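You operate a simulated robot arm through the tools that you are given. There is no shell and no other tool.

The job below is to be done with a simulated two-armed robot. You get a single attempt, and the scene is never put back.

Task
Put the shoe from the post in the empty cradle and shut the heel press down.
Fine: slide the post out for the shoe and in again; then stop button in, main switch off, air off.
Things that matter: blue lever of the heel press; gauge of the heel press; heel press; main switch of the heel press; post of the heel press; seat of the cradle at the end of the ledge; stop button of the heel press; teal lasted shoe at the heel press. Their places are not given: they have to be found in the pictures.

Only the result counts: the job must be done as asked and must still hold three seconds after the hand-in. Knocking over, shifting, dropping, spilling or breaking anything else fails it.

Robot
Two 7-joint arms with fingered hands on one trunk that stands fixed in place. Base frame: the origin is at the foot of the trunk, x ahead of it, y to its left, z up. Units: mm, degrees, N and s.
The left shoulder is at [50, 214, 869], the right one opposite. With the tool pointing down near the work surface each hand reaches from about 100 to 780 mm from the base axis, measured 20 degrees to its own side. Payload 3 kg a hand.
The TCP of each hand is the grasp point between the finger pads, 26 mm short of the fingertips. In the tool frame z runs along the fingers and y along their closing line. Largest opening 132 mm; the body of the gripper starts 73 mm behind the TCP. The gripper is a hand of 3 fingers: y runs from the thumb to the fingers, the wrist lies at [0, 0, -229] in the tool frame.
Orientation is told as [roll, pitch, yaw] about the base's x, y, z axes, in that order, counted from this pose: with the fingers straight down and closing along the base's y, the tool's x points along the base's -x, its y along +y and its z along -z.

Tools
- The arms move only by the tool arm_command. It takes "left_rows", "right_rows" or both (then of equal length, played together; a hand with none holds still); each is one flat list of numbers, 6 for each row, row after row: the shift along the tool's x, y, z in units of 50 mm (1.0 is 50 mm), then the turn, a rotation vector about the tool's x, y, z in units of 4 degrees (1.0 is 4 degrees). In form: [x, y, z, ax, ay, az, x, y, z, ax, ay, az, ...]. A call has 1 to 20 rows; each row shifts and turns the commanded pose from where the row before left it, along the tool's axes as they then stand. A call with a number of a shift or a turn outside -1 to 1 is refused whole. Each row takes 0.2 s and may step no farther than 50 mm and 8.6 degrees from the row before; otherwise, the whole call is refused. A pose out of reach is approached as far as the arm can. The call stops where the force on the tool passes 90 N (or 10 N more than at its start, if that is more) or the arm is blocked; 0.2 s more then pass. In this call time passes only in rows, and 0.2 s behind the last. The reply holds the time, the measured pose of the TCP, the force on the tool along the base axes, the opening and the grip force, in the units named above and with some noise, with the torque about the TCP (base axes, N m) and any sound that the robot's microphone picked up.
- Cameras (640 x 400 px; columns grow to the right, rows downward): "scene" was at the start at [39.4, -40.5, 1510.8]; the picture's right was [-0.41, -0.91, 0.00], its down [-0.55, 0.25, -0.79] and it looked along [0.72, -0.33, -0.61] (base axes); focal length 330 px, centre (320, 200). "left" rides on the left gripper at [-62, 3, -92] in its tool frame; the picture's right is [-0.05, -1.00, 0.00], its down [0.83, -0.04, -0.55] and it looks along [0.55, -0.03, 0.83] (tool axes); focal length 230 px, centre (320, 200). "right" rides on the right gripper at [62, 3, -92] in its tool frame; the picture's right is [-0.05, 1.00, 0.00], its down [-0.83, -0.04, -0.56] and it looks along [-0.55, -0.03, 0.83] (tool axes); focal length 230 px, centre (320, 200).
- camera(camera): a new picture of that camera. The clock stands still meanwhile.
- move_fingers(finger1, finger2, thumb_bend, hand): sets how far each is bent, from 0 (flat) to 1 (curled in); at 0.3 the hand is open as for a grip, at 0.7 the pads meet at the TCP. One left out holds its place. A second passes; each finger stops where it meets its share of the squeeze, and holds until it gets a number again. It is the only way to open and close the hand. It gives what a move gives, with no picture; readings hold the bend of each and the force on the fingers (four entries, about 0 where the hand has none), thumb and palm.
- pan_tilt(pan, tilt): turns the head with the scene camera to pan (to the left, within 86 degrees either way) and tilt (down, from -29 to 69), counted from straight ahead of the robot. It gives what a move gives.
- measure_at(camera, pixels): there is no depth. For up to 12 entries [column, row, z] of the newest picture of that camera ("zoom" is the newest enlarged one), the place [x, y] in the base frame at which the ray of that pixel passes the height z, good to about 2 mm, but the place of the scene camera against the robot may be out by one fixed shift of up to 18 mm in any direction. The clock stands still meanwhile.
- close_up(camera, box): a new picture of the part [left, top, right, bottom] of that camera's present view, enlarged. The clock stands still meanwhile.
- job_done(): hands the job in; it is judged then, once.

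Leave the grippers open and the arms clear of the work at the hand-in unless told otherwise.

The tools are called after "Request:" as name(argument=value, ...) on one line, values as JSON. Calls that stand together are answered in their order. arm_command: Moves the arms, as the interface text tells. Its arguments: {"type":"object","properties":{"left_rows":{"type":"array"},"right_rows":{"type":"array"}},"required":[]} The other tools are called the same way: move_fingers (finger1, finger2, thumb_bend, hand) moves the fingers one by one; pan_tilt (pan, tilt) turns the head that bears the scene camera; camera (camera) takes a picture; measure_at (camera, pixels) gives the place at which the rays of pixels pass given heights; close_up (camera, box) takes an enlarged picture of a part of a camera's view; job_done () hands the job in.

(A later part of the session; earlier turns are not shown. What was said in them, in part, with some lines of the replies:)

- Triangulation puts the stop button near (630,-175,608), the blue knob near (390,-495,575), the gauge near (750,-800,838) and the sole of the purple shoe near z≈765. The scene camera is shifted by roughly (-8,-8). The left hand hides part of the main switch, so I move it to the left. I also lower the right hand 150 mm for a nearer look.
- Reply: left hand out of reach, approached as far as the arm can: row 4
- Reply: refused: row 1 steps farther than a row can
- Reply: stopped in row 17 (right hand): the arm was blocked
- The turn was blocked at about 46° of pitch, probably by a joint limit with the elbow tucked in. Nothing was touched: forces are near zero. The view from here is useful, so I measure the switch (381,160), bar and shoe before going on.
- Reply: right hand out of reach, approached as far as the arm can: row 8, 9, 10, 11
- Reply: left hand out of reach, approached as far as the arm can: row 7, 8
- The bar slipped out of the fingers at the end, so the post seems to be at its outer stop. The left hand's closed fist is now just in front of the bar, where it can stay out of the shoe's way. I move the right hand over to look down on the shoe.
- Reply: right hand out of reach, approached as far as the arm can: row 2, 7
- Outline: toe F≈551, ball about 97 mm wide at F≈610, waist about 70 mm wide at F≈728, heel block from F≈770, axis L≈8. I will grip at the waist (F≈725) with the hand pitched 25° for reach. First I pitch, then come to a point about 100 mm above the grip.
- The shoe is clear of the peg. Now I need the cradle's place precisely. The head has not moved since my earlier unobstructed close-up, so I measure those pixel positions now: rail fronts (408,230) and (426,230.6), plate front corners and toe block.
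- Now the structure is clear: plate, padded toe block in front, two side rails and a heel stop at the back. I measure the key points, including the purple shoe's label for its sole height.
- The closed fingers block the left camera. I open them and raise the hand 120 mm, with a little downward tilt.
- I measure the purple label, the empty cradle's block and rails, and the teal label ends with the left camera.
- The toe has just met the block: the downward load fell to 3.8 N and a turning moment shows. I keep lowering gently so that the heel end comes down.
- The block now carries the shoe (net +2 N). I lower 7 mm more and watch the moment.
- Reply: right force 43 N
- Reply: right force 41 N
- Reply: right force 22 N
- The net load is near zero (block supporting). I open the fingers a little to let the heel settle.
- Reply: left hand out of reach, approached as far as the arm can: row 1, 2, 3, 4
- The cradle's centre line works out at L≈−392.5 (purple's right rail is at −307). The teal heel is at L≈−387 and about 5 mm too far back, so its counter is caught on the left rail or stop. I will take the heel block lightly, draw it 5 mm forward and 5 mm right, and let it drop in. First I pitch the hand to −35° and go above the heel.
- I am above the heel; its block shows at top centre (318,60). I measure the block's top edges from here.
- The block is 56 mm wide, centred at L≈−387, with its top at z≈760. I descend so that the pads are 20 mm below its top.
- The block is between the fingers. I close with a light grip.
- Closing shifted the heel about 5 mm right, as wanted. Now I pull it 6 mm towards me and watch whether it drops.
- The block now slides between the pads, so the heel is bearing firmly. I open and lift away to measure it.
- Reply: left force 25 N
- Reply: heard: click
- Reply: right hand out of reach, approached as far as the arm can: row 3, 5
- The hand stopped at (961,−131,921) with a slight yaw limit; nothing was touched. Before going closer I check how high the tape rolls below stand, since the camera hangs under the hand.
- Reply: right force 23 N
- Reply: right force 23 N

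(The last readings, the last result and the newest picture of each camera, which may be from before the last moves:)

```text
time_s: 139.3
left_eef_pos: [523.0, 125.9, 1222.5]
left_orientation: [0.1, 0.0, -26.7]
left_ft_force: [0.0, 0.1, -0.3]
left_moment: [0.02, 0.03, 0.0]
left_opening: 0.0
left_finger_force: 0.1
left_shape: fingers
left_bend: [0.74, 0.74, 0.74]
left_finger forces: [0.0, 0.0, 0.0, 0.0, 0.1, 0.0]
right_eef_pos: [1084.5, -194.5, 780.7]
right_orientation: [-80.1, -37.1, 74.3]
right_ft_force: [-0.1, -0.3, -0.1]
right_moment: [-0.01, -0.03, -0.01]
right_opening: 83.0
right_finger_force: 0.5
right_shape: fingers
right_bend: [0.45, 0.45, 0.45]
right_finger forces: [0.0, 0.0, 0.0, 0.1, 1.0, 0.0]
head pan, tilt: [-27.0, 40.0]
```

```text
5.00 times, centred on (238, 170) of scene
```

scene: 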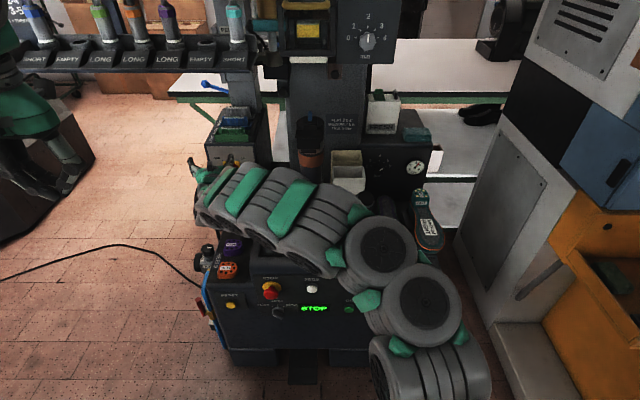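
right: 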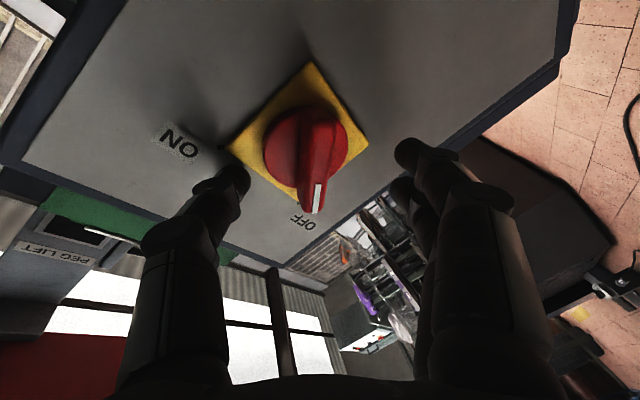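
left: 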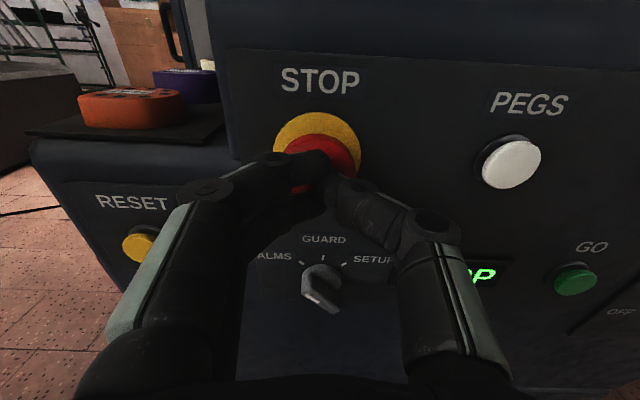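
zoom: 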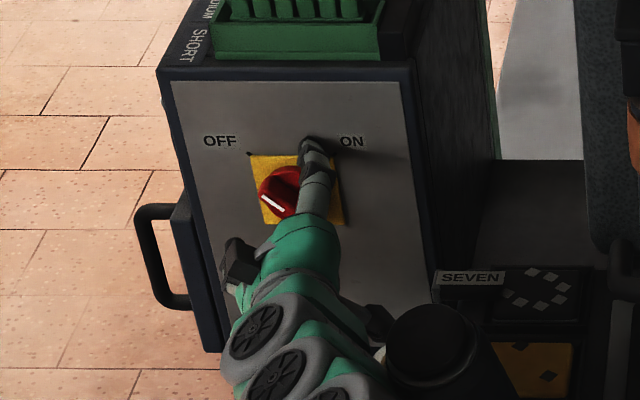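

The bar stands at OFF by itself. I back straight out 60 mm, roll the hand back to neutral, and check the knob.

Request:
arm_command(right_rows=[0, 0, -0.4, 0, 0, 0, 0, 0, -0.8, 0, 0, 0, 0, 0, 0, 0, 0, 1, 0, 0, 0, 0, 0, 1, 0, 0, 0, 0, 0, 1, 0, 0, 0, 0, 0, 1, 0, 0, 0, 0, 0, 1, 0, 0, 0, 0, 0, 1, 0, 0, 0, 0, 0, 1, 0, 0, 0, 0, 0, 1, 0, 0, 0, 0, 0, 1, 0, 0, 0, 0, 0, 1, 0, 0, 0, 0, 0, 1, 0, 0, 0, 0, 0, 1, 0, 0, 0, 0, 0, 1])

Request:
camera(camera="right")

Request:
close_up(camera="scene", box=[190, 130, 286, 210])

```text
time_s: 142.5
left_eef_pos: [525.2, 123.2, 1222.6]
left_orientation: [0.1, 0.0, -27.2]
left_ft_force: [-0.1, 0.0, -0.1]
left_moment: [-0.01, -0.03, 0.01]
left_opening: 0.0
left_finger_force: 0.1
left_shape: fingers
left_bend: [0.74, 0.74, 0.74]
left_finger forces: [0.0, 0.1, 0.0, 0.1, 0.0, 0.0]
right_eef_pos: [1023.5, -194.2, 782.4]
right_orientation: [-2.6, -81.6, -7.8]
right_ft_force: [0.2, 0.2, -1.0]
right_moment: [-0.01, 0.03, -0.02]
right_opening: 84.7
right_finger_force: 0.1
right_shape: fingers
right_bend: [0.45, 0.45, 0.45]
right_finger forces: [0.0, 0.0, 0.1, 0.0, 0.0, 0.0]
head pan, tilt: [-27.0, 40.0]
```

```text
taken
```

right: 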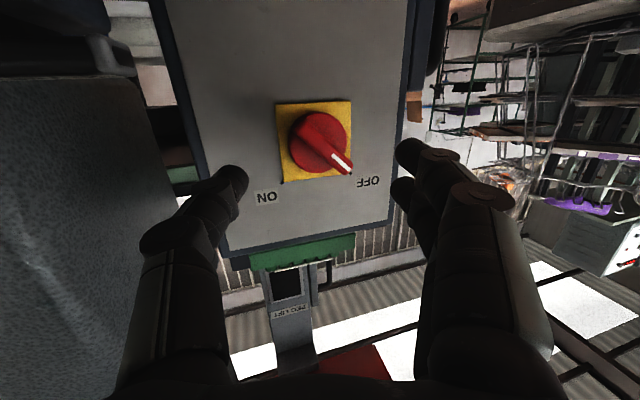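

```text
5.00 times, centred on (238, 170) of scene
```

zoom: 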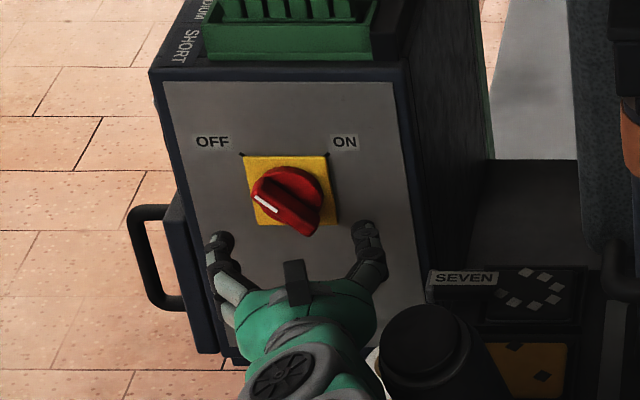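

The knob rests with its mark on OFF. Now I bring the right arm back out the way it came, for the air lever on the right side.

Request:
arm_command(right_rows=[-0.59, 0.239, -0.453, 0, 0, 0, -0.59, 0.239, -0.453, 0, 0, 0, -0.59, 0.239, -0.453, 0, 0, 0, -0.59, 0.239, -0.453, 0, 0, 0, -0.469, -0.068, -0.762, 0, 0, 0, -0.469, -0.068, -0.762, 0, 0, 0, -0.469, -0.068, -0.762, 0, 0, 0, -0.469, -0.068, -0.762, 0, 0, 0, -0.469, -0.068, -0.762, 0, 0, 0, -0.469, -0.068, -0.762, 0, 0, 0, 0, 0, 0, 0.966, 0, 0.179, 0, 0, 0, 0.966, 0, 0.179, 0, 0, 0, 0.966, 0, 0.179, 0, 0, 0, 0.966, 0, 0.179])

Request:
camera(camera="scene")

```text
time_s: 145.5
left_eef_pos: [523.3, 122.9, 1224.0]
left_orientation: [0.2, 0.0, -27.1]
left_ft_force: [0.3, 0.8, -0.7]
left_moment: [-0.01, 0.01, -0.02]
left_opening: 0.0
left_finger_force: 0.0
left_shape: fingers
left_bend: [0.74, 0.74, 0.74]
left_finger forces: [0.0, 0.0, 0.1, 0.0, 0.0, 0.1]
right_eef_pos: [753.8, -115.3, 1085.3]
right_orientation: [1.1, -81.6, -27.1]
right_ft_force: [-0.3, -0.1, -0.5]
right_moment: [0.0, 0.01, 0.0]
right_opening: 84.4
right_finger_force: 0.0
right_shape: fingers
right_bend: [0.45, 0.45, 0.45]
right_finger forces: [0.0, 0.0, 0.0, 0.0, 0.0, 0.0]
head pan, tilt: [-27.0, 40.0]
```

```text
taken
```

scene: 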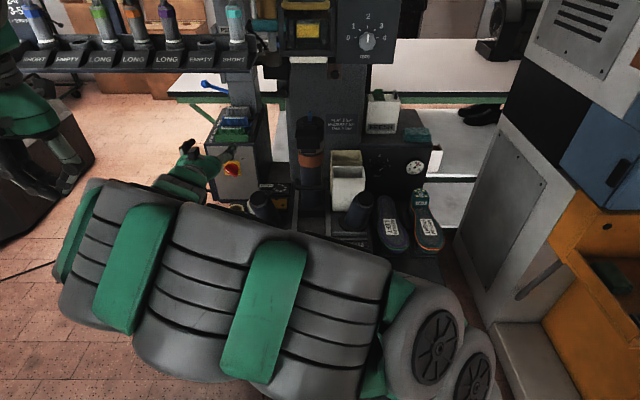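

The machine is undisturbed: switch OFF, shoes in place. I pitch the right hand back to −35° before carrying it to its own side.

Request:
arm_command(right_rows=[0, 0, 0, 0, 1, 0, 0, 0, 0, 0, 1, 0, 0, 0, 0, 0, 1, 0, 0, 0, 0, 0, 1, 0, 0, 0, 0, 0, 1, 0, 0, 0, 0, 0, 1, 0, 0, 0, 0, 0, 1, 0, 0, 0, 0, 0, 1, 0, 0, 0, 0, 0, 1, 0, 0, 0, 0, 0, 1, 0, 0, 0, 0, 0, 1, 0, 0, 0, 0, 0, 0.5, 0, 0.814, 0, -0.581, 0, 0, 0, 0.814, 0, -0.581, 0, 0, 0])

Request:
camera(camera="scene")

```text
time_s: 148.5
left_eef_pos: [523.5, 122.8, 1223.8]
left_orientation: [0.1, 0.0, -27.1]
left_ft_force: [0.5, 0.1, 0.0]
left_moment: [-0.02, 0.0, -0.03]
left_opening: 0.2
left_finger_force: 0.0
left_shape: fingers
left_bend: [0.74, 0.74, 0.74]
left_finger forces: [0.1, 0.0, 0.0, 0.1, 0.1, 0.0]
right_eef_pos: [665.6, -71.5, 1086.0]
right_orientation: [0.4, -35.7, -26.2]
right_ft_force: [0.1, 0.8, 0.9]
right_moment: [0.02, -0.01, 0.0]
right_opening: 84.9
right_finger_force: 0.1
right_shape: fingers
right_bend: [0.45, 0.45, 0.45]
right_finger forces: [0.0, 0.0, 0.0, 0.0, 0.0, 0.0]
head pan, tilt: [-27.0, 40.0]
```

```text
taken
```

scene: 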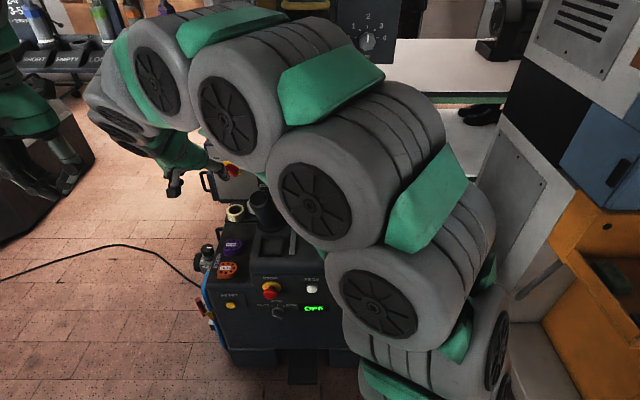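

I carry the right hand back across to the right side.

Request:
arm_command(right_rows=[0, -0.98, 0, 0, 0, 0, 0, -0.98, 0, 0, 0, 0, 0, -0.98, 0, 0, 0, 0, 0, -0.98, 0, 0, 0, 0, 0, -0.98, 0, 0, 0, 0, 0, -0.98, 0, 0, 0, 0, 0, -0.98, 0, 0, 0, 0, 0, -0.98, 0, 0, 0, 0, 0, -0.98, 0, 0, 0, 0, 0, -0.98, 0, 0, 0, 0, 0, -0.98, 0, 0, 0, 0, 0, -0.98, 0, 0, 0, 0, 0, -0.98, 0, 0, 0, 0])

Request:
camera(camera="scene")

Request:
close_up(camera="scene", box=[320, 260, 480, 360])

```text
time_s: 151.3
left_eef_pos: [523.2, 123.3, 1222.9]
left_orientation: [0.1, 0.0, -27.1]
left_ft_force: [-0.3, 0.9, 0.0]
left_moment: [0.01, 0.03, 0.0]
left_opening: 0.0
left_finger_force: 0.0
left_shape: fingers
left_bend: [0.74, 0.74, 0.74]
left_finger forces: [0.0, 0.0, 0.1, 0.0, 0.0, 0.0]
right_eef_pos: [381.9, -646.4, 1082.8]
right_orientation: [0.2, -35.7, -26.1]
right_ft_force: [-0.4, 0.3, -0.4]
right_moment: [0.04, -0.01, -0.01]
right_opening: 84.6
right_finger_force: 0.1
right_shape: fingers
right_bend: [0.45, 0.45, 0.45]
right_finger forces: [0.0, 0.0, 0.0, 0.0, 0.0, 0.1]
head pan, tilt: [-27.0, 40.0]
```

```text
taken
```

scene: 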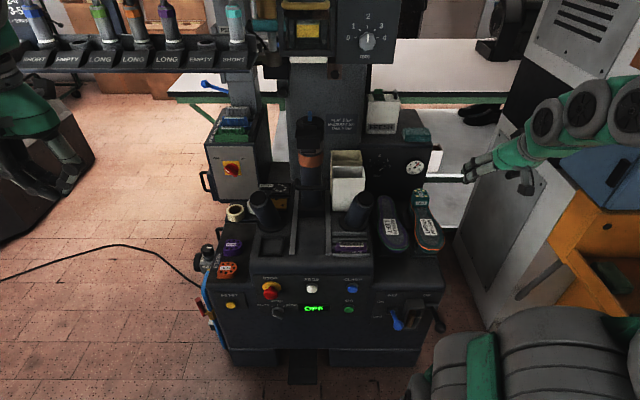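

```text
4.00 times, centred on (400, 310) of scene
```

zoom: 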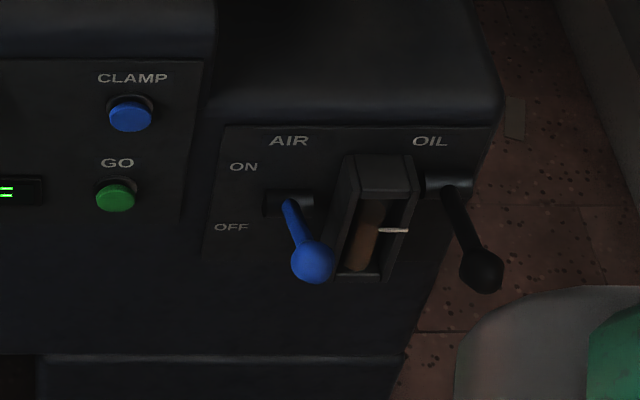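

The display shows OFF, the lever is still up at ON, and the right arm is clear. For the air lever I use the left hand, coming from its side and pressing the knob down. First I move it in front of the machine, as before.

Request:
arm_command(left_rows=[-0.475, -0.37, 0.558, 0, 0, 0, -0.475, -0.37, 0.558, 0, 0, 0, -0.475, -0.37, 0.558, 0, 0, 0, -0.475, -0.37, 0.558, 0, 0, 0, -0.475, -0.37, 0.558, 0, 0, 0, -0.475, -0.37, 0.558, 0, 0, 0, -0.475, -0.37, 0.558, 0, 0, 0, -0.475, -0.37, 0.558, 0, 0, 0, 0, 0, 0, 0, -1, 0, 0, 0, 0, 0, -1, 0, 0, 0, 0, 0, -1, 0, 0, 0, 0, 0, -1, 0, 0, 0, 0, 0, -1, 0, 0, 0, 0, 0, -1, 0, 0, 0, 0, 0, -1, 0, 0, 0, 0, 0, -1, 0, 0, 0, 0, 0, -1, 0, 0, 0, 0, 0, -1, 0, 0, 0, 0, 0, -1, 0, 0, 0, 0, 0, -1, 0])

Request:
camera(camera="scene")

```text
time_s: 155.5
left_eef_pos: [626.5, -96.0, 997.2]
left_orientation: [0.0, -48.0, -27.0]
left_ft_force: [-0.4, 0.4, -0.8]
left_moment: [-0.01, 0.0, -0.01]
left_opening: 0.3
left_finger_force: 0.1
left_shape: fingers
left_bend: [0.74, 0.74, 0.74]
left_finger forces: [0.0, 0.0, 0.0, 0.1, 0.1, 0.1]
right_eef_pos: [383.7, -645.1, 1082.4]
right_orientation: [0.2, -35.7, -26.2]
right_ft_force: [0.5, 0.7, 0.0]
right_moment: [-0.01, 0.03, 0.0]
right_opening: 84.5
right_finger_force: 0.0
right_shape: fingers
right_bend: [0.45, 0.45, 0.45]
right_finger forces: [0.1, 0.0, 0.0, 0.0, 0.1, 0.1]
head pan, tilt: [-27.0, 40.0]
```

```text
taken
```

scene: 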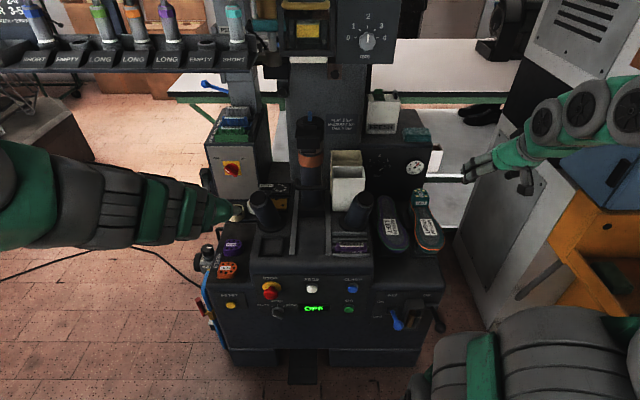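

I move it right to L≈5, down to z≈861, and level it.

Request:
arm_command(left_rows=[-0.268, 0, 0.297, 0, 0, 0, 0, -0.975, 0, 0, 0, 0, 0, -0.975, 0, 0, 0, 0, 0, -0.975, 0, 0, 0, 0, 0, -0.975, 0, 0, 0, 0, 0.674, 0, 0.607, 0, 0, 0, 0.674, 0, 0.607, 0, 0, 0, 0.674, 0, 0.607, 0, 0, 0, 0, 0, 0, 0, -1, 0, 0, 0, 0, 0, -1, 0, 0, 0, 0, 0, -1, 0, 0, 0, 0, 0, -1, 0, 0, 0, 0, 0, -1, 0, 0, 0, 0, 0, -1, 0, 0, 0, 0, 0, -1, 0, 0, 0, 0, 0, -1, 0, 0, 0, 0, 0, -1, 0, 0, 0, 0, 0, -1, 0, 0, 0, 0, 0, -0.5, 0])

Request:
camera(camera="left")

```text
time_s: 159.5
left_eef_pos: [555.1, -278.6, 861.7]
left_orientation: [88.8, -90.0, -115.9]
left_ft_force: [0.3, 0.5, 0.3]
left_moment: [0.01, -0.06, 0.0]
left_opening: 0.0
left_finger_force: 0.0
left_shape: fingers
left_bend: [0.74, 0.74, 0.74]
left_finger forces: [0.0, 0.1, 0.1, 0.0, 0.1, 0.0]
right_eef_pos: [384.0, -645.0, 1082.3]
right_orientation: [0.2, -35.7, -26.3]
right_ft_force: [-0.9, -0.1, -0.8]
right_moment: [-0.01, 0.0, -0.01]
right_opening: 84.7
right_finger_force: 0.1
right_shape: fingers
right_bend: [0.45, 0.45, 0.45]
right_finger forces: [0.0, 0.0, 0.0, 0.0, 0.0, 0.0]
head pan, tilt: [-27.0, 40.0]
```

```text
taken
```

left: 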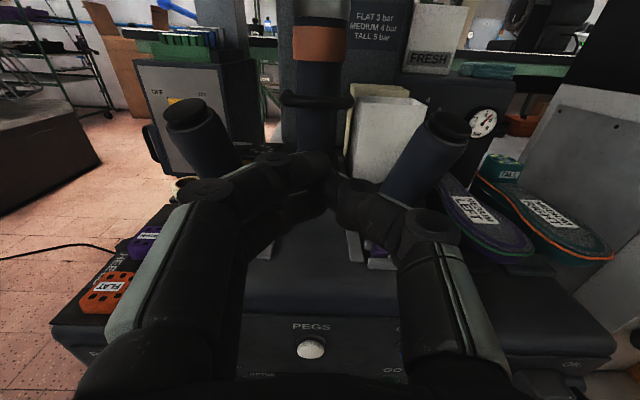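

I lower the fist to z≈650 and turn it 40° to the right.

Request:
arm_command(left_rows=[0.847, 0, 0, 0, 0, 0, 0.847, 0, 0, 0, 0, 0, 0.847, 0, 0, 0, 0, 0, 0.847, 0, 0, 0, 0, 0, 0.847, 0, 0, 0, 0, 0, 0, 0, 0, 1, 0, 0, 0, 0, 0, 1, 0, 0, 0, 0, 0, 1, 0, 0, 0, 0, 0, 1, 0, 0, 0, 0, 0, 1, 0, 0, 0, 0, 0, 1, 0, 0, 0, 0, 0, 1, 0, 0, 0, 0, 0, 1, 0, 0, 0, 0, 0, 1, 0, 0, 0, 0, 0, 1, 0, 0])

Request:
camera(camera="left")

Request:
camera(camera="scene")

```text
time_s: 162.7
left_eef_pos: [556.1, -279.4, 651.0]
left_orientation: [94.4, -89.8, -161.6]
left_ft_force: [-0.8, 0.1, -0.5]
left_moment: [0.02, -0.01, -0.03]
left_opening: 0.0
left_finger_force: 0.0
left_shape: fingers
left_bend: [0.74, 0.74, 0.74]
left_finger forces: [0.0, 0.0, 0.0, 0.0, 0.0, 0.1]
right_eef_pos: [383.0, -644.5, 1082.2]
right_orientation: [0.3, -35.7, -26.2]
right_ft_force: [-0.3, 0.1, 0.4]
right_moment: [0.02, 0.02, 0.01]
right_opening: 84.6
right_finger_force: 0.0
right_shape: fingers
right_bend: [0.45, 0.45, 0.45]
right_finger forces: [0.0, 0.1, 0.1, 0.0, 0.0, 0.1]
head pan, tilt: [-27.0, 40.0]
```

```text
taken
```

left: 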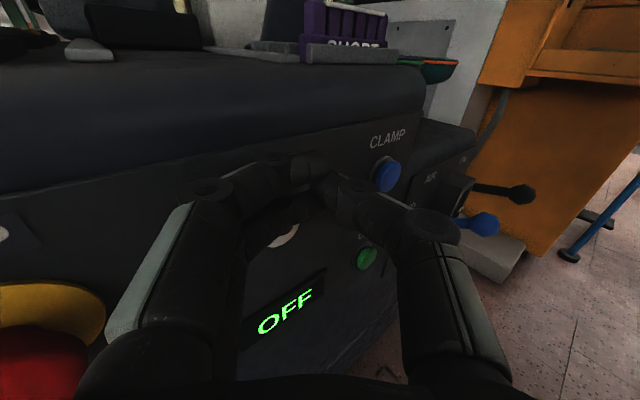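

```text
taken
```

scene: 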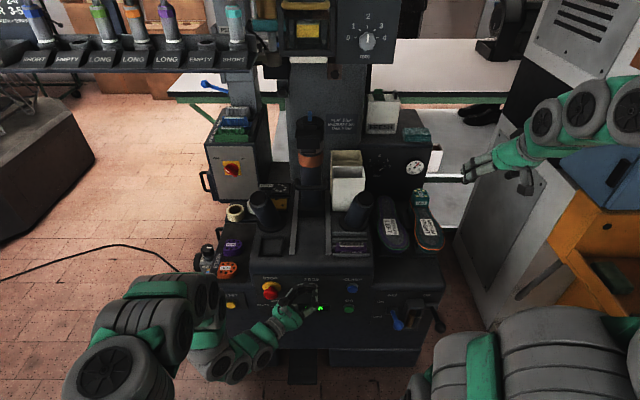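

From the side the blue lever shows with its knob at (485,225). I measure it.

Request:
close_up(camera="left", box=[400, 150, 560, 270])

Request:
measure_at(camera="left", pixels=[[485, 225, 500], [485, 225, 514], [485, 225, 530], [457, 219, 470], [457, 219, 480], [457, 219, 490]])

```text
3.33 times, centred on (480, 210) of left
```

zoom: 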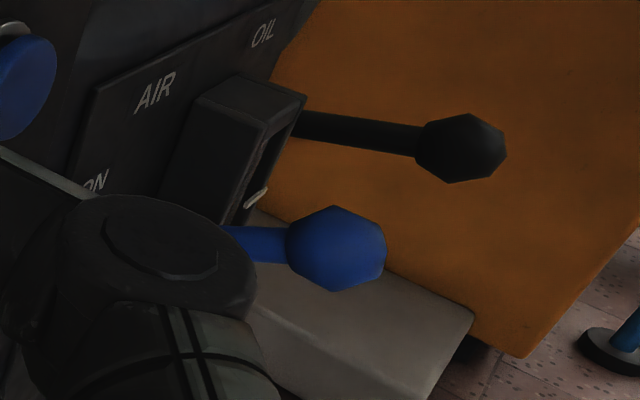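

```text
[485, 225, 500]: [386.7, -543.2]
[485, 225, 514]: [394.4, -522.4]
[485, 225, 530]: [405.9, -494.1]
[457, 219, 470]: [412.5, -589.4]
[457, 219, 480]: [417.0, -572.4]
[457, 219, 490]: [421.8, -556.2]
```

The knob is at about (398,−514,518), as expected. I move the fist over it, to (393,−500,578).

Request:
arm_command(left_rows=[0.243, -0.786, 0.466, 0, 0, 0, 0.243, -0.786, 0.466, 0, 0, 0, 0.243, -0.786, 0.466, 0, 0, 0, 0.243, -0.786, 0.466, 0, 0, 0, 0.243, -0.786, 0.466, 0, 0, 0, 0.243, -0.786, 0.466, 0, 0, 0])

Request:
camera(camera="left")

Request:
close_up(camera="scene", box=[320, 260, 480, 360])

```text
time_s: 164.1
left_eef_pos: [390.3, -499.0, 575.5]
left_orientation: [28.2, -89.9, -95.2]
left_ft_force: [0.2, 0.2, 0.5]
left_moment: [-0.01, -0.01, 0.0]
left_opening: 0.0
left_finger_force: 0.0
left_shape: fingers
left_bend: [0.74, 0.74, 0.74]
left_finger forces: [0.0, 0.0, 0.0, 0.0, 0.1, 0.0]
right_eef_pos: [382.8, -645.7, 1081.8]
right_orientation: [0.2, -35.7, -26.2]
right_ft_force: [-0.7, 0.1, 0.4]
right_moment: [0.02, 0.0, -0.01]
right_opening: 84.9
right_finger_force: 0.1
right_shape: fingers
right_bend: [0.45, 0.45, 0.45]
right_finger forces: [0.0, 0.0, 0.0, 0.0, 0.1, 0.0]
head pan, tilt: [-27.0, 40.0]
```

```text
taken
```

left: 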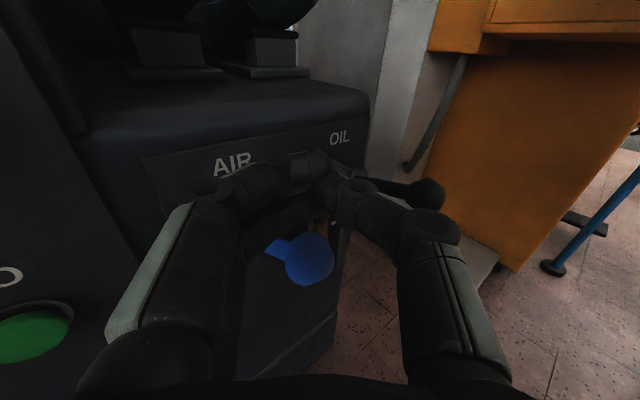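

```text
4.00 times, centred on (400, 310) of scene
```

zoom: 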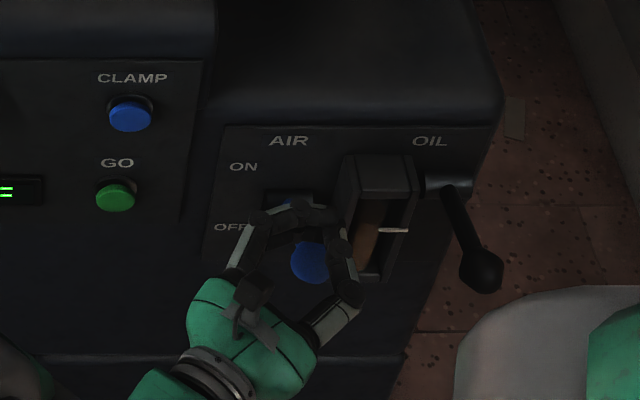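

The knob (310,258) is below the closed fingertips, about 16 mm past the TCP. I press down 50 mm in 10 mm steps.

Request:
arm_command(left_rows=[0.2, 0.04, -0.02, 0, 0, 0, 0.2, 0.04, -0.02, 0, 0, 0, 0.2, 0, 0, 0, 0, 0, 0.2, 0, 0, 0, 0, 0, 0.2, 0, 0, 0, 0, 0])

Request:
camera(camera="left")

Request:
close_up(camera="scene", box=[320, 260, 480, 360])

```text
time_s: 165.3
left_eef_pos: [397.1, -494.3, 525.8]
left_orientation: [54.8, -90.0, -121.8]
left_ft_force: [-0.5, 0.2, 0.6]
left_moment: [-0.01, -0.02, -0.01]
left_opening: 0.1
left_finger_force: 0.1
left_shape: fingers
left_bend: [0.74, 0.74, 0.74]
left_finger forces: [0.1, 0.0, 0.1, 0.1, 0.1, 0.0]
right_eef_pos: [383.9, -644.2, 1082.3]
right_orientation: [0.2, -35.8, -26.2]
right_ft_force: [0.3, 0.0, 0.2]
right_moment: [0.01, -0.01, 0.04]
right_opening: 84.5
right_finger_force: 0.0
right_shape: fingers
right_bend: [0.45, 0.45, 0.45]
right_finger forces: [0.0, 0.0, 0.1, 0.0, 0.0, 0.1]
head pan, tilt: [-27.0, 40.0]
```

```text
taken
```

left: 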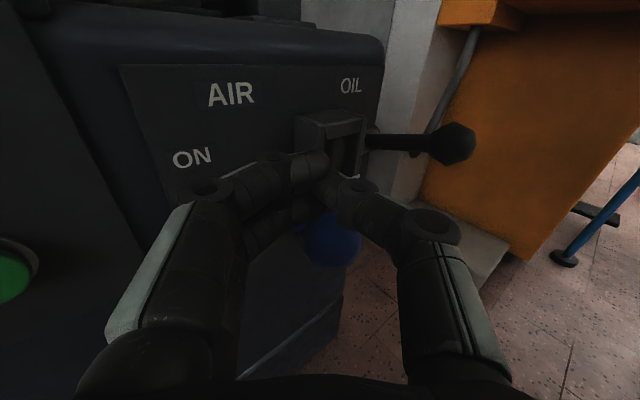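

```text
4.00 times, centred on (400, 310) of scene
```

zoom: 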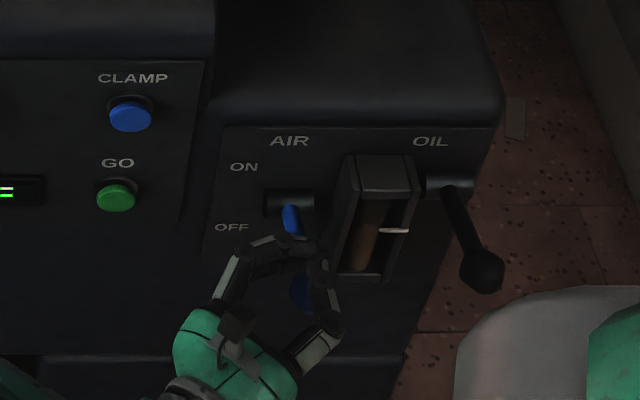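

The lever is moving down with the fingers. I press on 40 mm more.

Request:
arm_command(left_rows=[0.2, 0, 0, 0, 0, 0, 0.2, 0, 0, 0, 0, 0, 0.2, 0, 0, 0, 0, 0, 0.2, 0, 0, 0, 0, 0])

Request:
camera(camera="left")

Request:
close_up(camera="scene", box=[320, 260, 480, 360])

Request:
close_up(camera="scene", box=[370, 130, 466, 190])

```text
time_s: 166.3
left_eef_pos: [396.0, -493.4, 522.0]
left_orientation: [52.2, -89.9, -119.3]
left_ft_force: [0.7, -0.6, 1.1]
left_moment: [-0.02, 0.0, 0.0]
left_opening: 0.0
left_finger_force: 0.0
left_shape: fingers
left_bend: [0.74, 0.74, 0.74]
left_finger forces: [0.0, 0.0, 0.0, 0.0, 0.1, 0.0]
left hand out of reach, approached as far as the arm can: row 1, 2, 3, 4
right_eef_pos: [382.3, -644.7, 1083.1]
right_orientation: [0.2, -35.6, -26.3]
right_ft_force: [-0.1, -0.2, 0.1]
right_moment: [-0.01, -0.03, 0.02]
right_opening: 84.5
right_finger_force: 0.0
right_shape: fingers
right_bend: [0.45, 0.45, 0.45]
right_finger forces: [0.0, 0.1, 0.1, 0.0, 0.1, 0.0]
head pan, tilt: [-27.0, 40.0]
```

```text
taken
```

left: 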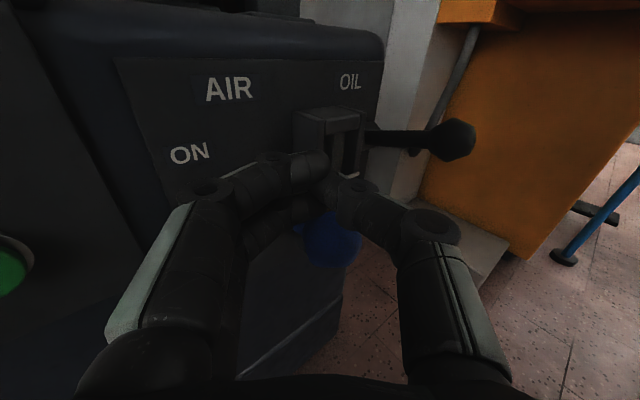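

```text
4.00 times, centred on (400, 310) of scene
```

zoom: 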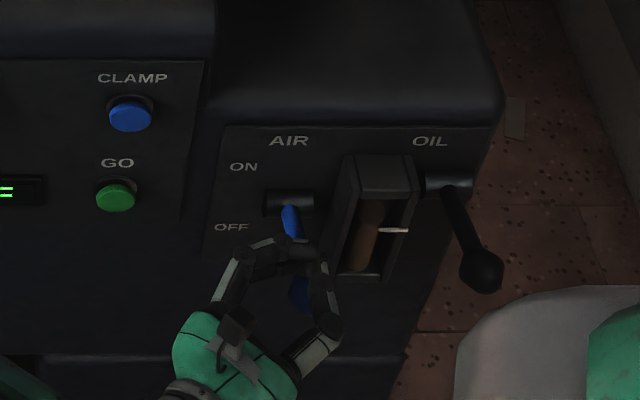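

```text
6.67 times, centred on (418, 160) of scene
```

zoom: 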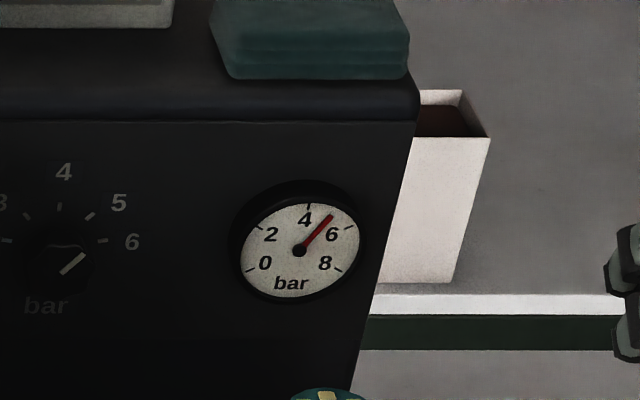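

The left arm cannot go lower with a level hand, and the gauge still reads about 5. I tilt the hand so that the fingers point down-forward, which lifts the wrist, and then I can press lower.

Request:
arm_command(left_rows=[0, 0, 0, 0, 1, 0, 0, 0, 0, 0, 1, 0, 0, 0, 0, 0, 1, 0, 0, 0, 0, 0, 1, 0, 0, 0, 0, 0, 1, 0, 0, 0, 0, 0, 1, 0, 0, 0, 0, 0, 1, 0, 0, 0, 0, 0, 1, 0, 0, 0, 0, 0, 1, 0, 0, 0, 0, 0, 1, 0])

Request:
camera(camera="left")

Request:
close_up(camera="scene", box=[320, 260, 480, 360])

```text
time_s: 168.5
left_eef_pos: [396.8, -493.2, 525.0]
left_orientation: [0.1, -50.0, -67.3]
left_ft_force: [0.0, -0.1, 0.4]
left_moment: [-0.04, -0.04, 0.04]
left_opening: 0.0
left_finger_force: 0.1
left_shape: fingers
left_bend: [0.74, 0.74, 0.74]
left_finger forces: [0.0, 0.0, 0.0, 0.0, 0.0, 0.1]
right_eef_pos: [383.2, -645.8, 1081.4]
right_orientation: [0.3, -35.7, -26.2]
right_ft_force: [0.2, 0.6, 0.5]
right_moment: [0.04, -0.04, -0.01]
right_opening: 84.7
right_finger_force: 0.0
right_shape: fingers
right_bend: [0.45, 0.45, 0.45]
right_finger forces: [0.1, 0.0, 0.0, 0.0, 0.0, 0.0]
head pan, tilt: [-27.0, 40.0]
```

```text
taken
```

left: 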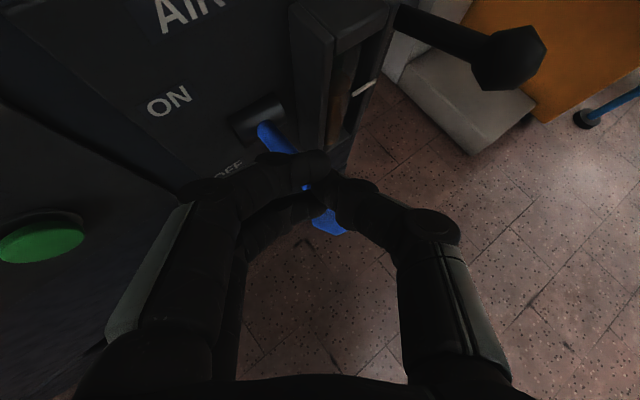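

```text
4.00 times, centred on (400, 310) of scene
```

zoom: 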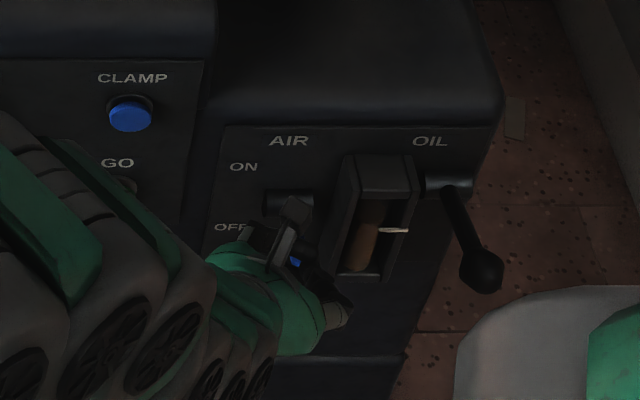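

The fingertips lie across the lever between pivot and knob. I press straight down 50 mm.

Request:
arm_command(left_rows=[0.153, 0, 0.129, 0, 0, 0, 0.153, 0, 0.129, 0, 0, 0, 0.153, 0, 0.129, 0, 0, 0, 0.153, 0, 0.129, 0, 0, 0, 0.153, 0, 0.129, 0, 0, 0])

Request:
camera(camera="left")

Request:
close_up(camera="scene", box=[320, 260, 480, 360])

Request:
close_up(camera="scene", box=[370, 130, 466, 190])

```text
time_s: 169.7
left_eef_pos: [395.1, -494.0, 472.9]
left_orientation: [0.2, -49.9, -67.3]
left_ft_force: [-0.4, 0.1, -0.5]
left_moment: [-0.01, 0.01, 0.0]
left_opening: 0.0
left_finger_force: 0.0
left_shape: fingers
left_bend: [0.74, 0.74, 0.74]
left_finger forces: [0.1, 0.0, 0.0, 0.1, 0.0, 0.0]
right_eef_pos: [382.7, -644.5, 1081.9]
right_orientation: [0.2, -35.8, -26.2]
right_ft_force: [0.4, -1.0, 0.5]
right_moment: [-0.01, 0.01, 0.01]
right_opening: 84.5
right_finger_force: 0.1
right_shape: fingers
right_bend: [0.45, 0.45, 0.45]
right_finger forces: [0.0, 0.0, 0.0, 0.0, 0.1, 0.0]
head pan, tilt: [-27.0, 40.0]
```

```text
taken
```

left: 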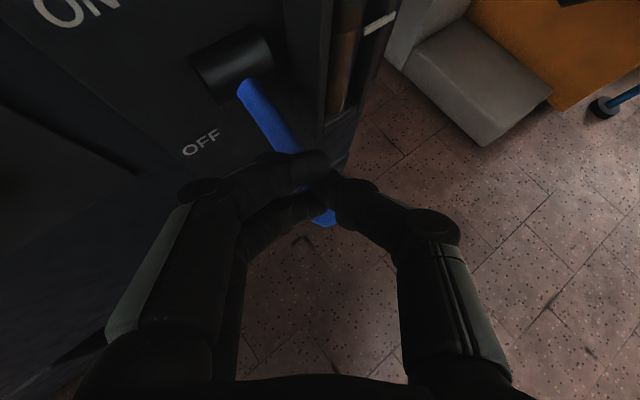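

```text
4.00 times, centred on (400, 310) of scene
```

zoom: 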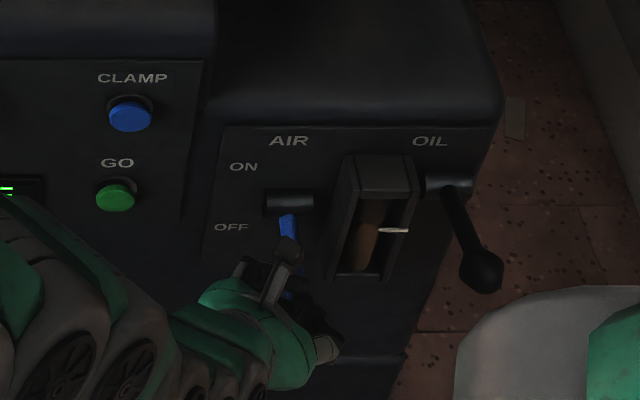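

```text
6.67 times, centred on (418, 160) of scene
```

zoom: 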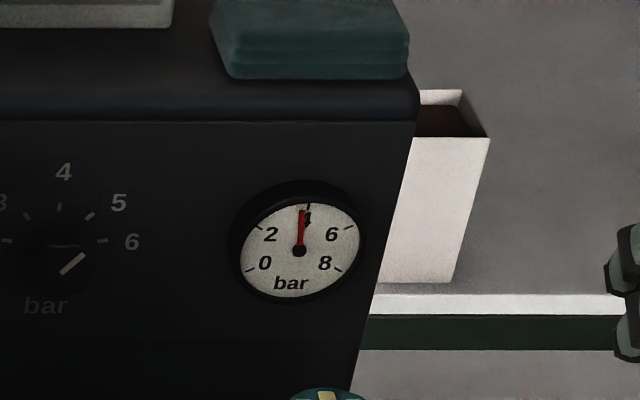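

The gauge needle has dropped from about 5 to 4, so the valve is closing. I press a further 25 mm to bring the lever fully to OFF.

Request:
arm_command(left_rows=[0.153, 0, 0.129, 0, 0, 0, 0.153, 0, 0.129, 0, 0, 0, 0.076, 0, 0.065, 0, 0, 0])

Request:
camera(camera="left")

Request:
close_up(camera="scene", box=[370, 130, 466, 190])

```text
time_s: 170.5
left_eef_pos: [398.4, -499.0, 453.5]
left_orientation: [0.5, -50.7, -67.5]
left_ft_force: [-8.9, 14.8, 72.9]
left_moment: [-0.57, 0.07, -0.24]
left_opening: 0.2
left_finger_force: 51.8
left_shape: fingers
left_bend: [0.74, 0.8, 0.77]
left_finger forces: [0.1, 40.1, 0.0, 0.1, 64.3, 0.1]
right_eef_pos: [382.6, -643.4, 1083.1]
right_orientation: [0.1, -35.9, -26.3]
right_ft_force: [0.6, 0.4, -0.4]
right_moment: [0.01, 0.02, -0.01]
right_opening: 84.6
right_finger_force: 0.1
right_shape: fingers
right_bend: [0.45, 0.45, 0.45]
right_finger forces: [0.1, 0.0, 0.0, 0.1, 0.1, 0.0]
head pan, tilt: [-27.0, 40.0]
```

```text
taken
```

left: 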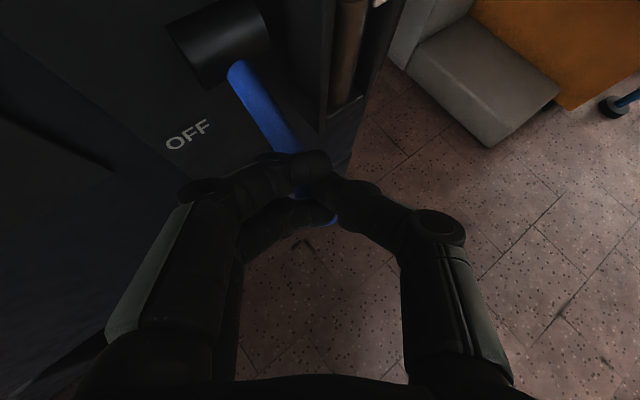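

```text
6.67 times, centred on (418, 160) of scene
```

zoom: 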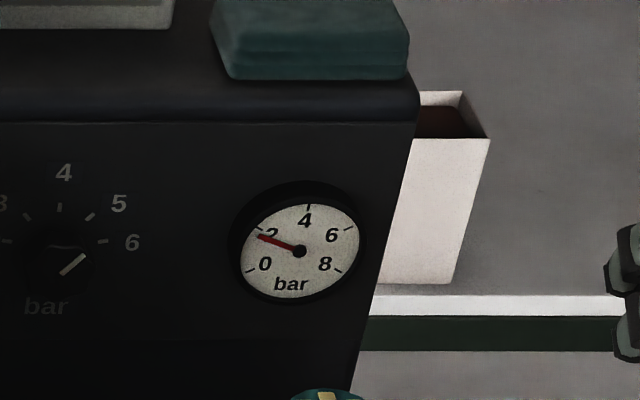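

The lever is at its end stop (73 N) and the gauge is falling through 2 bar. I lift the hand straight up 60 mm off the lever.

Request:
arm_command(left_rows=[-0.23, 0, -0.19, 0, 0, 0, -0.3, 0, -0.25, 0, 0, 0, -0.38, 0, -0.32, 0, 0, 0, -0.6, 0, -0.5, 0, 0, 0])

Request:
camera(camera="left")

Request:
close_up(camera="scene", box=[320, 260, 480, 360])

Request:
close_up(camera="scene", box=[370, 130, 466, 190])

```text
time_s: 171.5
left_eef_pos: [397.5, -496.6, 545.6]
left_orientation: [0.1, -49.8, -67.3]
left_ft_force: [0.3, -0.4, -0.4]
left_moment: [-0.02, -0.02, 0.03]
left_opening: 0.2
left_finger_force: 0.2
left_shape: fingers
left_bend: [0.74, 0.75, 0.74]
left_finger forces: [0.0, 0.0, 0.0, 0.1, 0.1, 0.1]
right_eef_pos: [382.8, -645.2, 1082.6]
right_orientation: [0.2, -35.7, -26.2]
right_ft_force: [-0.3, 0.0, 0.2]
right_moment: [0.02, -0.01, -0.02]
right_opening: 84.6
right_finger_force: 0.1
right_shape: fingers
right_bend: [0.45, 0.45, 0.45]
right_finger forces: [0.0, 0.0, 0.0, 0.0, 0.0, 0.0]
head pan, tilt: [-27.0, 40.0]
```

```text
taken
```

left: 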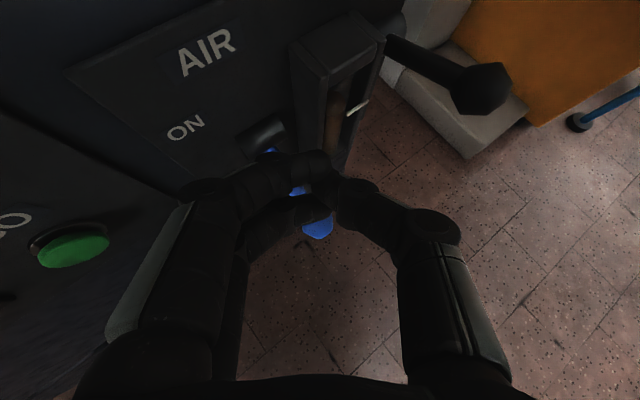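

```text
4.00 times, centred on (400, 310) of scene
```

zoom: 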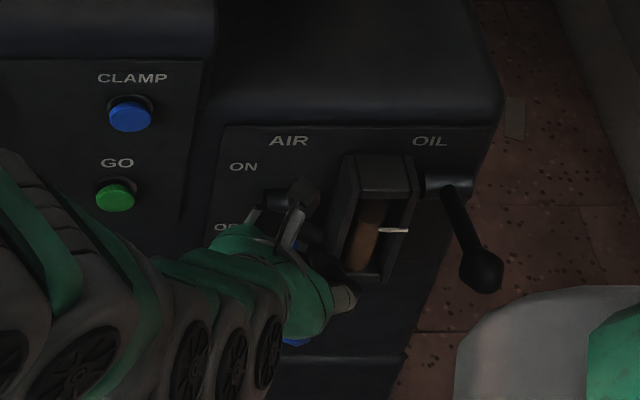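

```text
6.67 times, centred on (418, 160) of scene
```

zoom: 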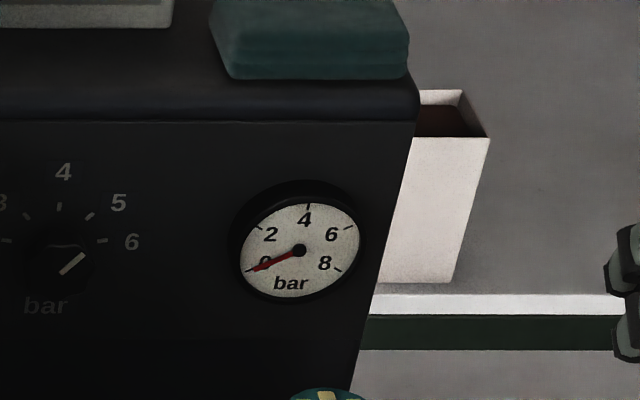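

The gauge reads 0 and the lever hangs down at OFF. I draw the left hand away up and to the left and turn it back.

Request:
arm_command(left_rows=[-0.38, 0, -0.32, 0, 0, 0, -0.187, 0.573, -0.614, 0, 0, 0, -0.187, 0.573, -0.614, 0, 0, 0, -0.187, 0.573, -0.614, 0, 0, 0, -0.187, 0.573, -0.614, 0, 0, 0, -0.187, 0.573, -0.614, 0, 0, 0, -0.187, 0.573, -0.614, 0, 0, 0, -0.187, 0.573, -0.614, 0, 0, 0, -0.187, 0.573, -0.614, 0, 0, 0, 0, 0, 0, -0.766, 0, -0.643, 0, 0, 0, -0.766, 0, -0.643, 0, 0, 0, -0.766, 0, -0.643, 0, 0, 0, -0.766, 0, -0.643, 0, 0, 0, -0.766, 0, -0.643, 0, 0, 0, -0.766, 0, -0.643, 0, 0, 0, -0.766, 0, -0.643, 0, 0, 0, -0.766, 0, -0.643, 0, 0, 0, -0.766, 0, -0.643, 0, 0, 0, -0.766, 0, -0.643])

Request:
camera(camera="scene")

Request:
close_up(camera="scene", box=[320, 260, 480, 360])

```text
time_s: 175.5
left_eef_pos: [553.0, -277.0, 787.7]
left_orientation: [0.2, -50.1, -27.1]
left_ft_force: [-0.4, 0.6, 0.6]
left_moment: [0.01, 0.03, -0.01]
left_opening: 0.0
left_finger_force: 0.0
left_shape: fingers
left_bend: [0.74, 0.75, 0.74]
left_finger forces: [0.0, 0.1, 0.1, 0.1, 0.0, 0.0]
right_eef_pos: [382.1, -644.4, 1083.5]
right_orientation: [0.3, -35.7, -26.2]
right_ft_force: [0.4, -0.8, -0.4]
right_moment: [0.0, -0.02, 0.01]
right_opening: 84.6
right_finger_force: 0.1
right_shape: fingers
right_bend: [0.45, 0.45, 0.45]
right_finger forces: [0.0, 0.1, 0.0, 0.0, 0.0, 0.0]
head pan, tilt: [-27.0, 40.0]
```

```text
taken
```

scene: 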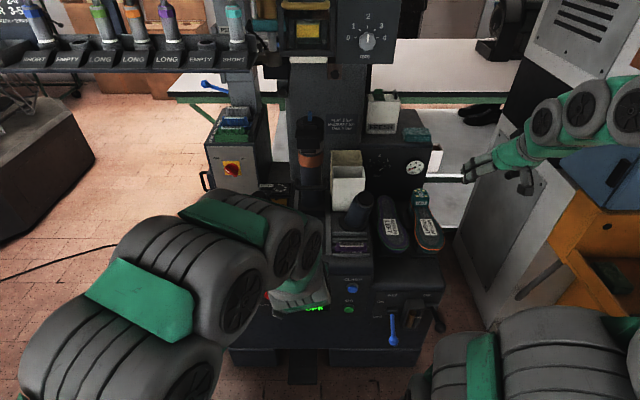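

```text
4.00 times, centred on (400, 310) of scene
```

zoom: 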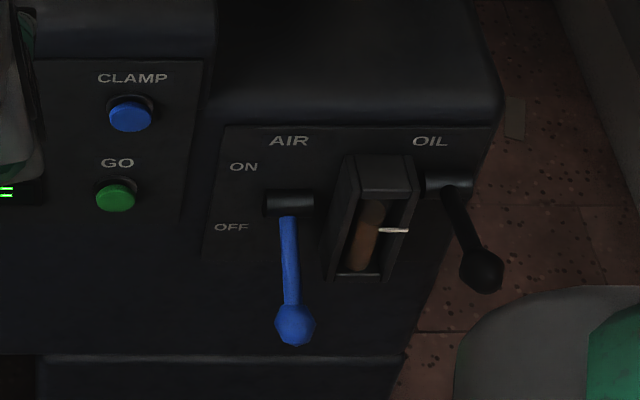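

The lever is down at OFF. I park the left arm at its own side.

Request:
arm_command(left_rows=[-0.644, 0, -0.54, 0, 0, 0, -0.644, 0, -0.54, 0, 0, 0, -0.644, 0, -0.54, 0, 0, 0, -0.644, 0, -0.54, 0, 0, 0, -0.644, 0, -0.54, 0, 0, 0, 0, 0.975, 0, 0, 0, 0, 0, 0.975, 0, 0, 0, 0, 0, 0.975, 0, 0, 0, 0, 0, 0.975, 0, 0, 0, 0, 0, 0, 0, 0, 1, 0, 0, 0, 0, 0, 1, 0, 0, 0, 0, 0, 1, 0, 0, 0, 0, 0, 1, 0, 0, 0, 0, 0, 1, 0, 0, 0, 0, 0, 1, 0, 0, 0, 0, 0, 1, 0, 0, 0, 0, 0, 1, 0, 0, 0, 0, 0, 1, 0, 0, 0, 0, 0, 1, 0, 0, 0, 0, 0, 1, 0])

Request:
arm_command(left_rows=[0, 0, 0, 0, 1, 0, 0, 0, 0, 0, 0.5, 0, 0.566, 0.421, -0.629, 0, 0, 0, 0.566, 0.421, -0.629, 0, 0, 0, 0.566, 0.421, -0.629, 0, 0, 0, 0.566, 0.421, -0.629, 0, 0, 0, 0.566, 0.421, -0.629, 0, 0, 0, 0.566, 0.421, -0.629, 0, 0, 0, 0.566, 0.421, -0.629, 0, 0, 0])

Request:
move_fingers(hand="left", finger1=0.3, finger2=0.3, thumb_bend=0.3)

Request:
move_fingers(hand="right", finger1=0.3, finger2=0.3, thumb_bend=0.3)

Request:
camera(camera="scene")

Request:
close_up(camera="scene", box=[190, 240, 350, 340])

Request:
close_up(camera="scene", box=[340, 130, 468, 270])

Request:
close_up(camera="scene", box=[200, 110, 360, 240])

```text
time_s: 179.7
left_eef_pos: [641.4, -102.4, 998.1]
left_orientation: [0.0, -5.8, -27.1]
left_ft_force: [0.1, -0.1, 0.7]
left_moment: [0.01, -0.01, -0.01]
left_opening: 0.0
left_finger_force: 0.0
left_shape: fingers
left_bend: [0.74, 0.75, 0.74]
left_finger forces: [0.0, 0.1, 0.0, 0.0, 0.0, 0.0]
right_eef_pos: [382.2, -643.9, 1083.0]
right_orientation: [0.2, -35.7, -26.3]
right_ft_force: [-0.2, -0.3, -0.6]
right_moment: [0.02, 0.04, -0.01]
right_opening: 84.5
right_finger_force: 0.0
right_shape: fingers
right_bend: [0.45, 0.45, 0.45]
right_finger forces: [0.1, 0.1, 0.0, 0.0, 0.0, 0.0]
head pan, tilt: [-27.0, 40.0]
```

```text
time_s: 181.7
left_eef_pos: [533.9, 117.6, 1219.4]
left_orientation: [0.2, -0.1, -27.2]
left_ft_force: [0.1, -0.3, -0.9]
left_moment: [-0.04, -0.01, -0.01]
left_opening: 0.1
left_finger_force: 0.1
left_shape: fingers
left_bend: [0.74, 0.75, 0.74]
left_finger forces: [0.1, 0.1, 0.1, 0.0, 0.0, 0.0]
right_eef_pos: [383.8, -644.8, 1082.5]
right_orientation: [0.2, -35.7, -26.2]
right_ft_force: [0.5, 0.2, 0.1]
right_moment: [0.02, 0.0, -0.01]
right_opening: 84.5
right_finger_force: 0.0
right_shape: fingers
right_bend: [0.45, 0.45, 0.45]
right_finger forces: [0.1, 0.0, 0.0, 0.1, 0.1, 0.0]
head pan, tilt: [-27.0, 40.0]
```

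```text
time_s: 182.7
left_eef_pos: [534.0, 117.0, 1219.5]
left_orientation: [0.1, 0.0, -26.9]
left_ft_force: [0.0, -0.6, -0.1]
left_moment: [0.02, -0.02, -0.04]
left_opening: 133.9
left_finger_force: 0.1
left_shape: fingers
left_bend: [0.3, 0.3, 0.3]
left_finger forces: [0.0, 0.0, 0.1, 0.0, 0.0, 0.0]
right_eef_pos: [382.9, -643.6, 1081.5]
right_orientation: [0.1, -35.7, -26.1]
right_ft_force: [-0.5, -0.4, 0.2]
right_moment: [0.0, 0.02, -0.01]
right_opening: 84.8
right_finger_force: 0.1
right_shape: fingers
right_bend: [0.45, 0.45, 0.45]
right_finger forces: [0.1, 0.1, 0.0, 0.0, 0.1, 0.0]
head pan, tilt: [-27.0, 40.0]
```

```text
time_s: 183.7
left_eef_pos: [534.6, 117.0, 1219.7]
left_orientation: [0.0, 0.0, -27.1]
left_ft_force: [-0.8, 1.0, 0.5]
left_moment: [0.01, -0.03, -0.03]
left_opening: 133.9
left_finger_force: 0.1
left_shape: fingers
left_bend: [0.3, 0.3, 0.3]
left_finger forces: [0.0, 0.0, 0.1, 0.0, 0.1, 0.1]
right_eef_pos: [384.3, -644.9, 1082.1]
right_orientation: [0.2, -35.7, -26.2]
right_ft_force: [-0.4, 0.0, -0.3]
right_moment: [0.0, 0.03, 0.02]
right_opening: 134.0
right_finger_force: 0.0
right_shape: fingers
right_bend: [0.3, 0.3, 0.3]
right_finger forces: [0.0, 0.0, 0.0, 0.1, 0.1, 0.0]
head pan, tilt: [-27.0, 40.0]
```

```text
taken
```

scene: 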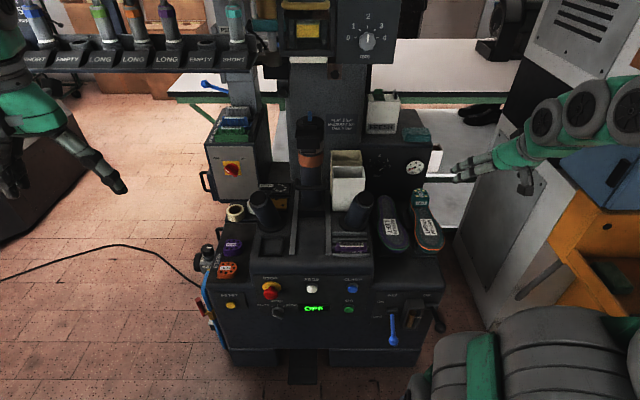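

```text
4.00 times, centred on (270, 290) of scene
```

zoom: 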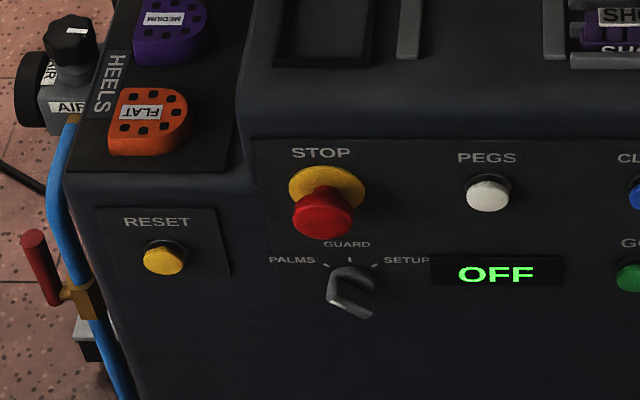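

```text
2.86 times, centred on (404, 200) of scene
```

zoom: 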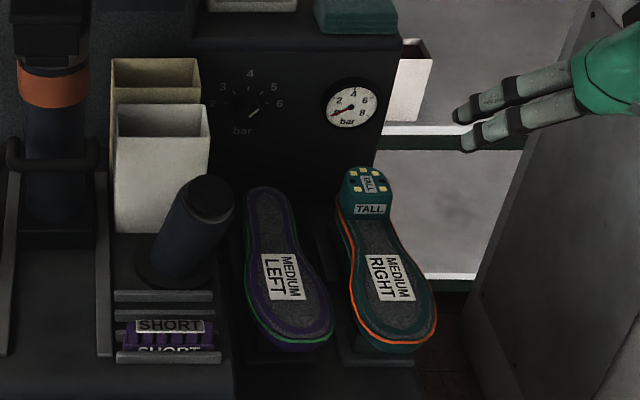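

```text
3.08 times, centred on (280, 175) of scene
```

zoom: 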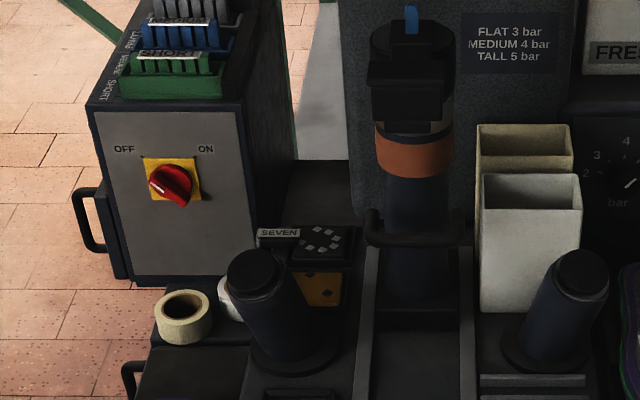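

Everything is as asked:
- The teal shoe lies in the end cradle, level with the purple one.
- The post is back in at its stop.
- The stop button is in; it clicked and sits lower than before.
- The main switch mark is on OFF and the display reads OFF.
- The air lever is down and the gauge reads 0.
- Both hands are open and clear of the machine.

I hand in.

Request:
job_done()

```text
The job is handed in.
```

The job is handed in: the shoe is in the empty cradle and the heel press is shut down. I don't have the verdict on it yet.

- **Shoe:** the teal shoe sits in the end cradle at the same height as the purple one. It first came to rest with its heel end about 15–20 mm high, so I took it by the heel block, drew it about 6 mm forward and pressed it down until it bore firmly.
- **Post:** I slid it out, took the shoe off, and pushed it back in until it met its inner stop.
- **Stop button:** it is in. It clicked, and the display changed to STOP.
- **Main switch:** its mark is on OFF and the display reads OFF.
- **Air:** the blue lever is down at OFF and the gauge reads 0.

Two light touches happened along the way. The left fingers brushed the post bar or post at about 6 N, and the left thumb touched the right forearm at about 7 N. I saw nothing moved or knocked over by either; the purple shoe, checked against its earlier pictures, had not shifted. Both hands are open and clear of the machine.
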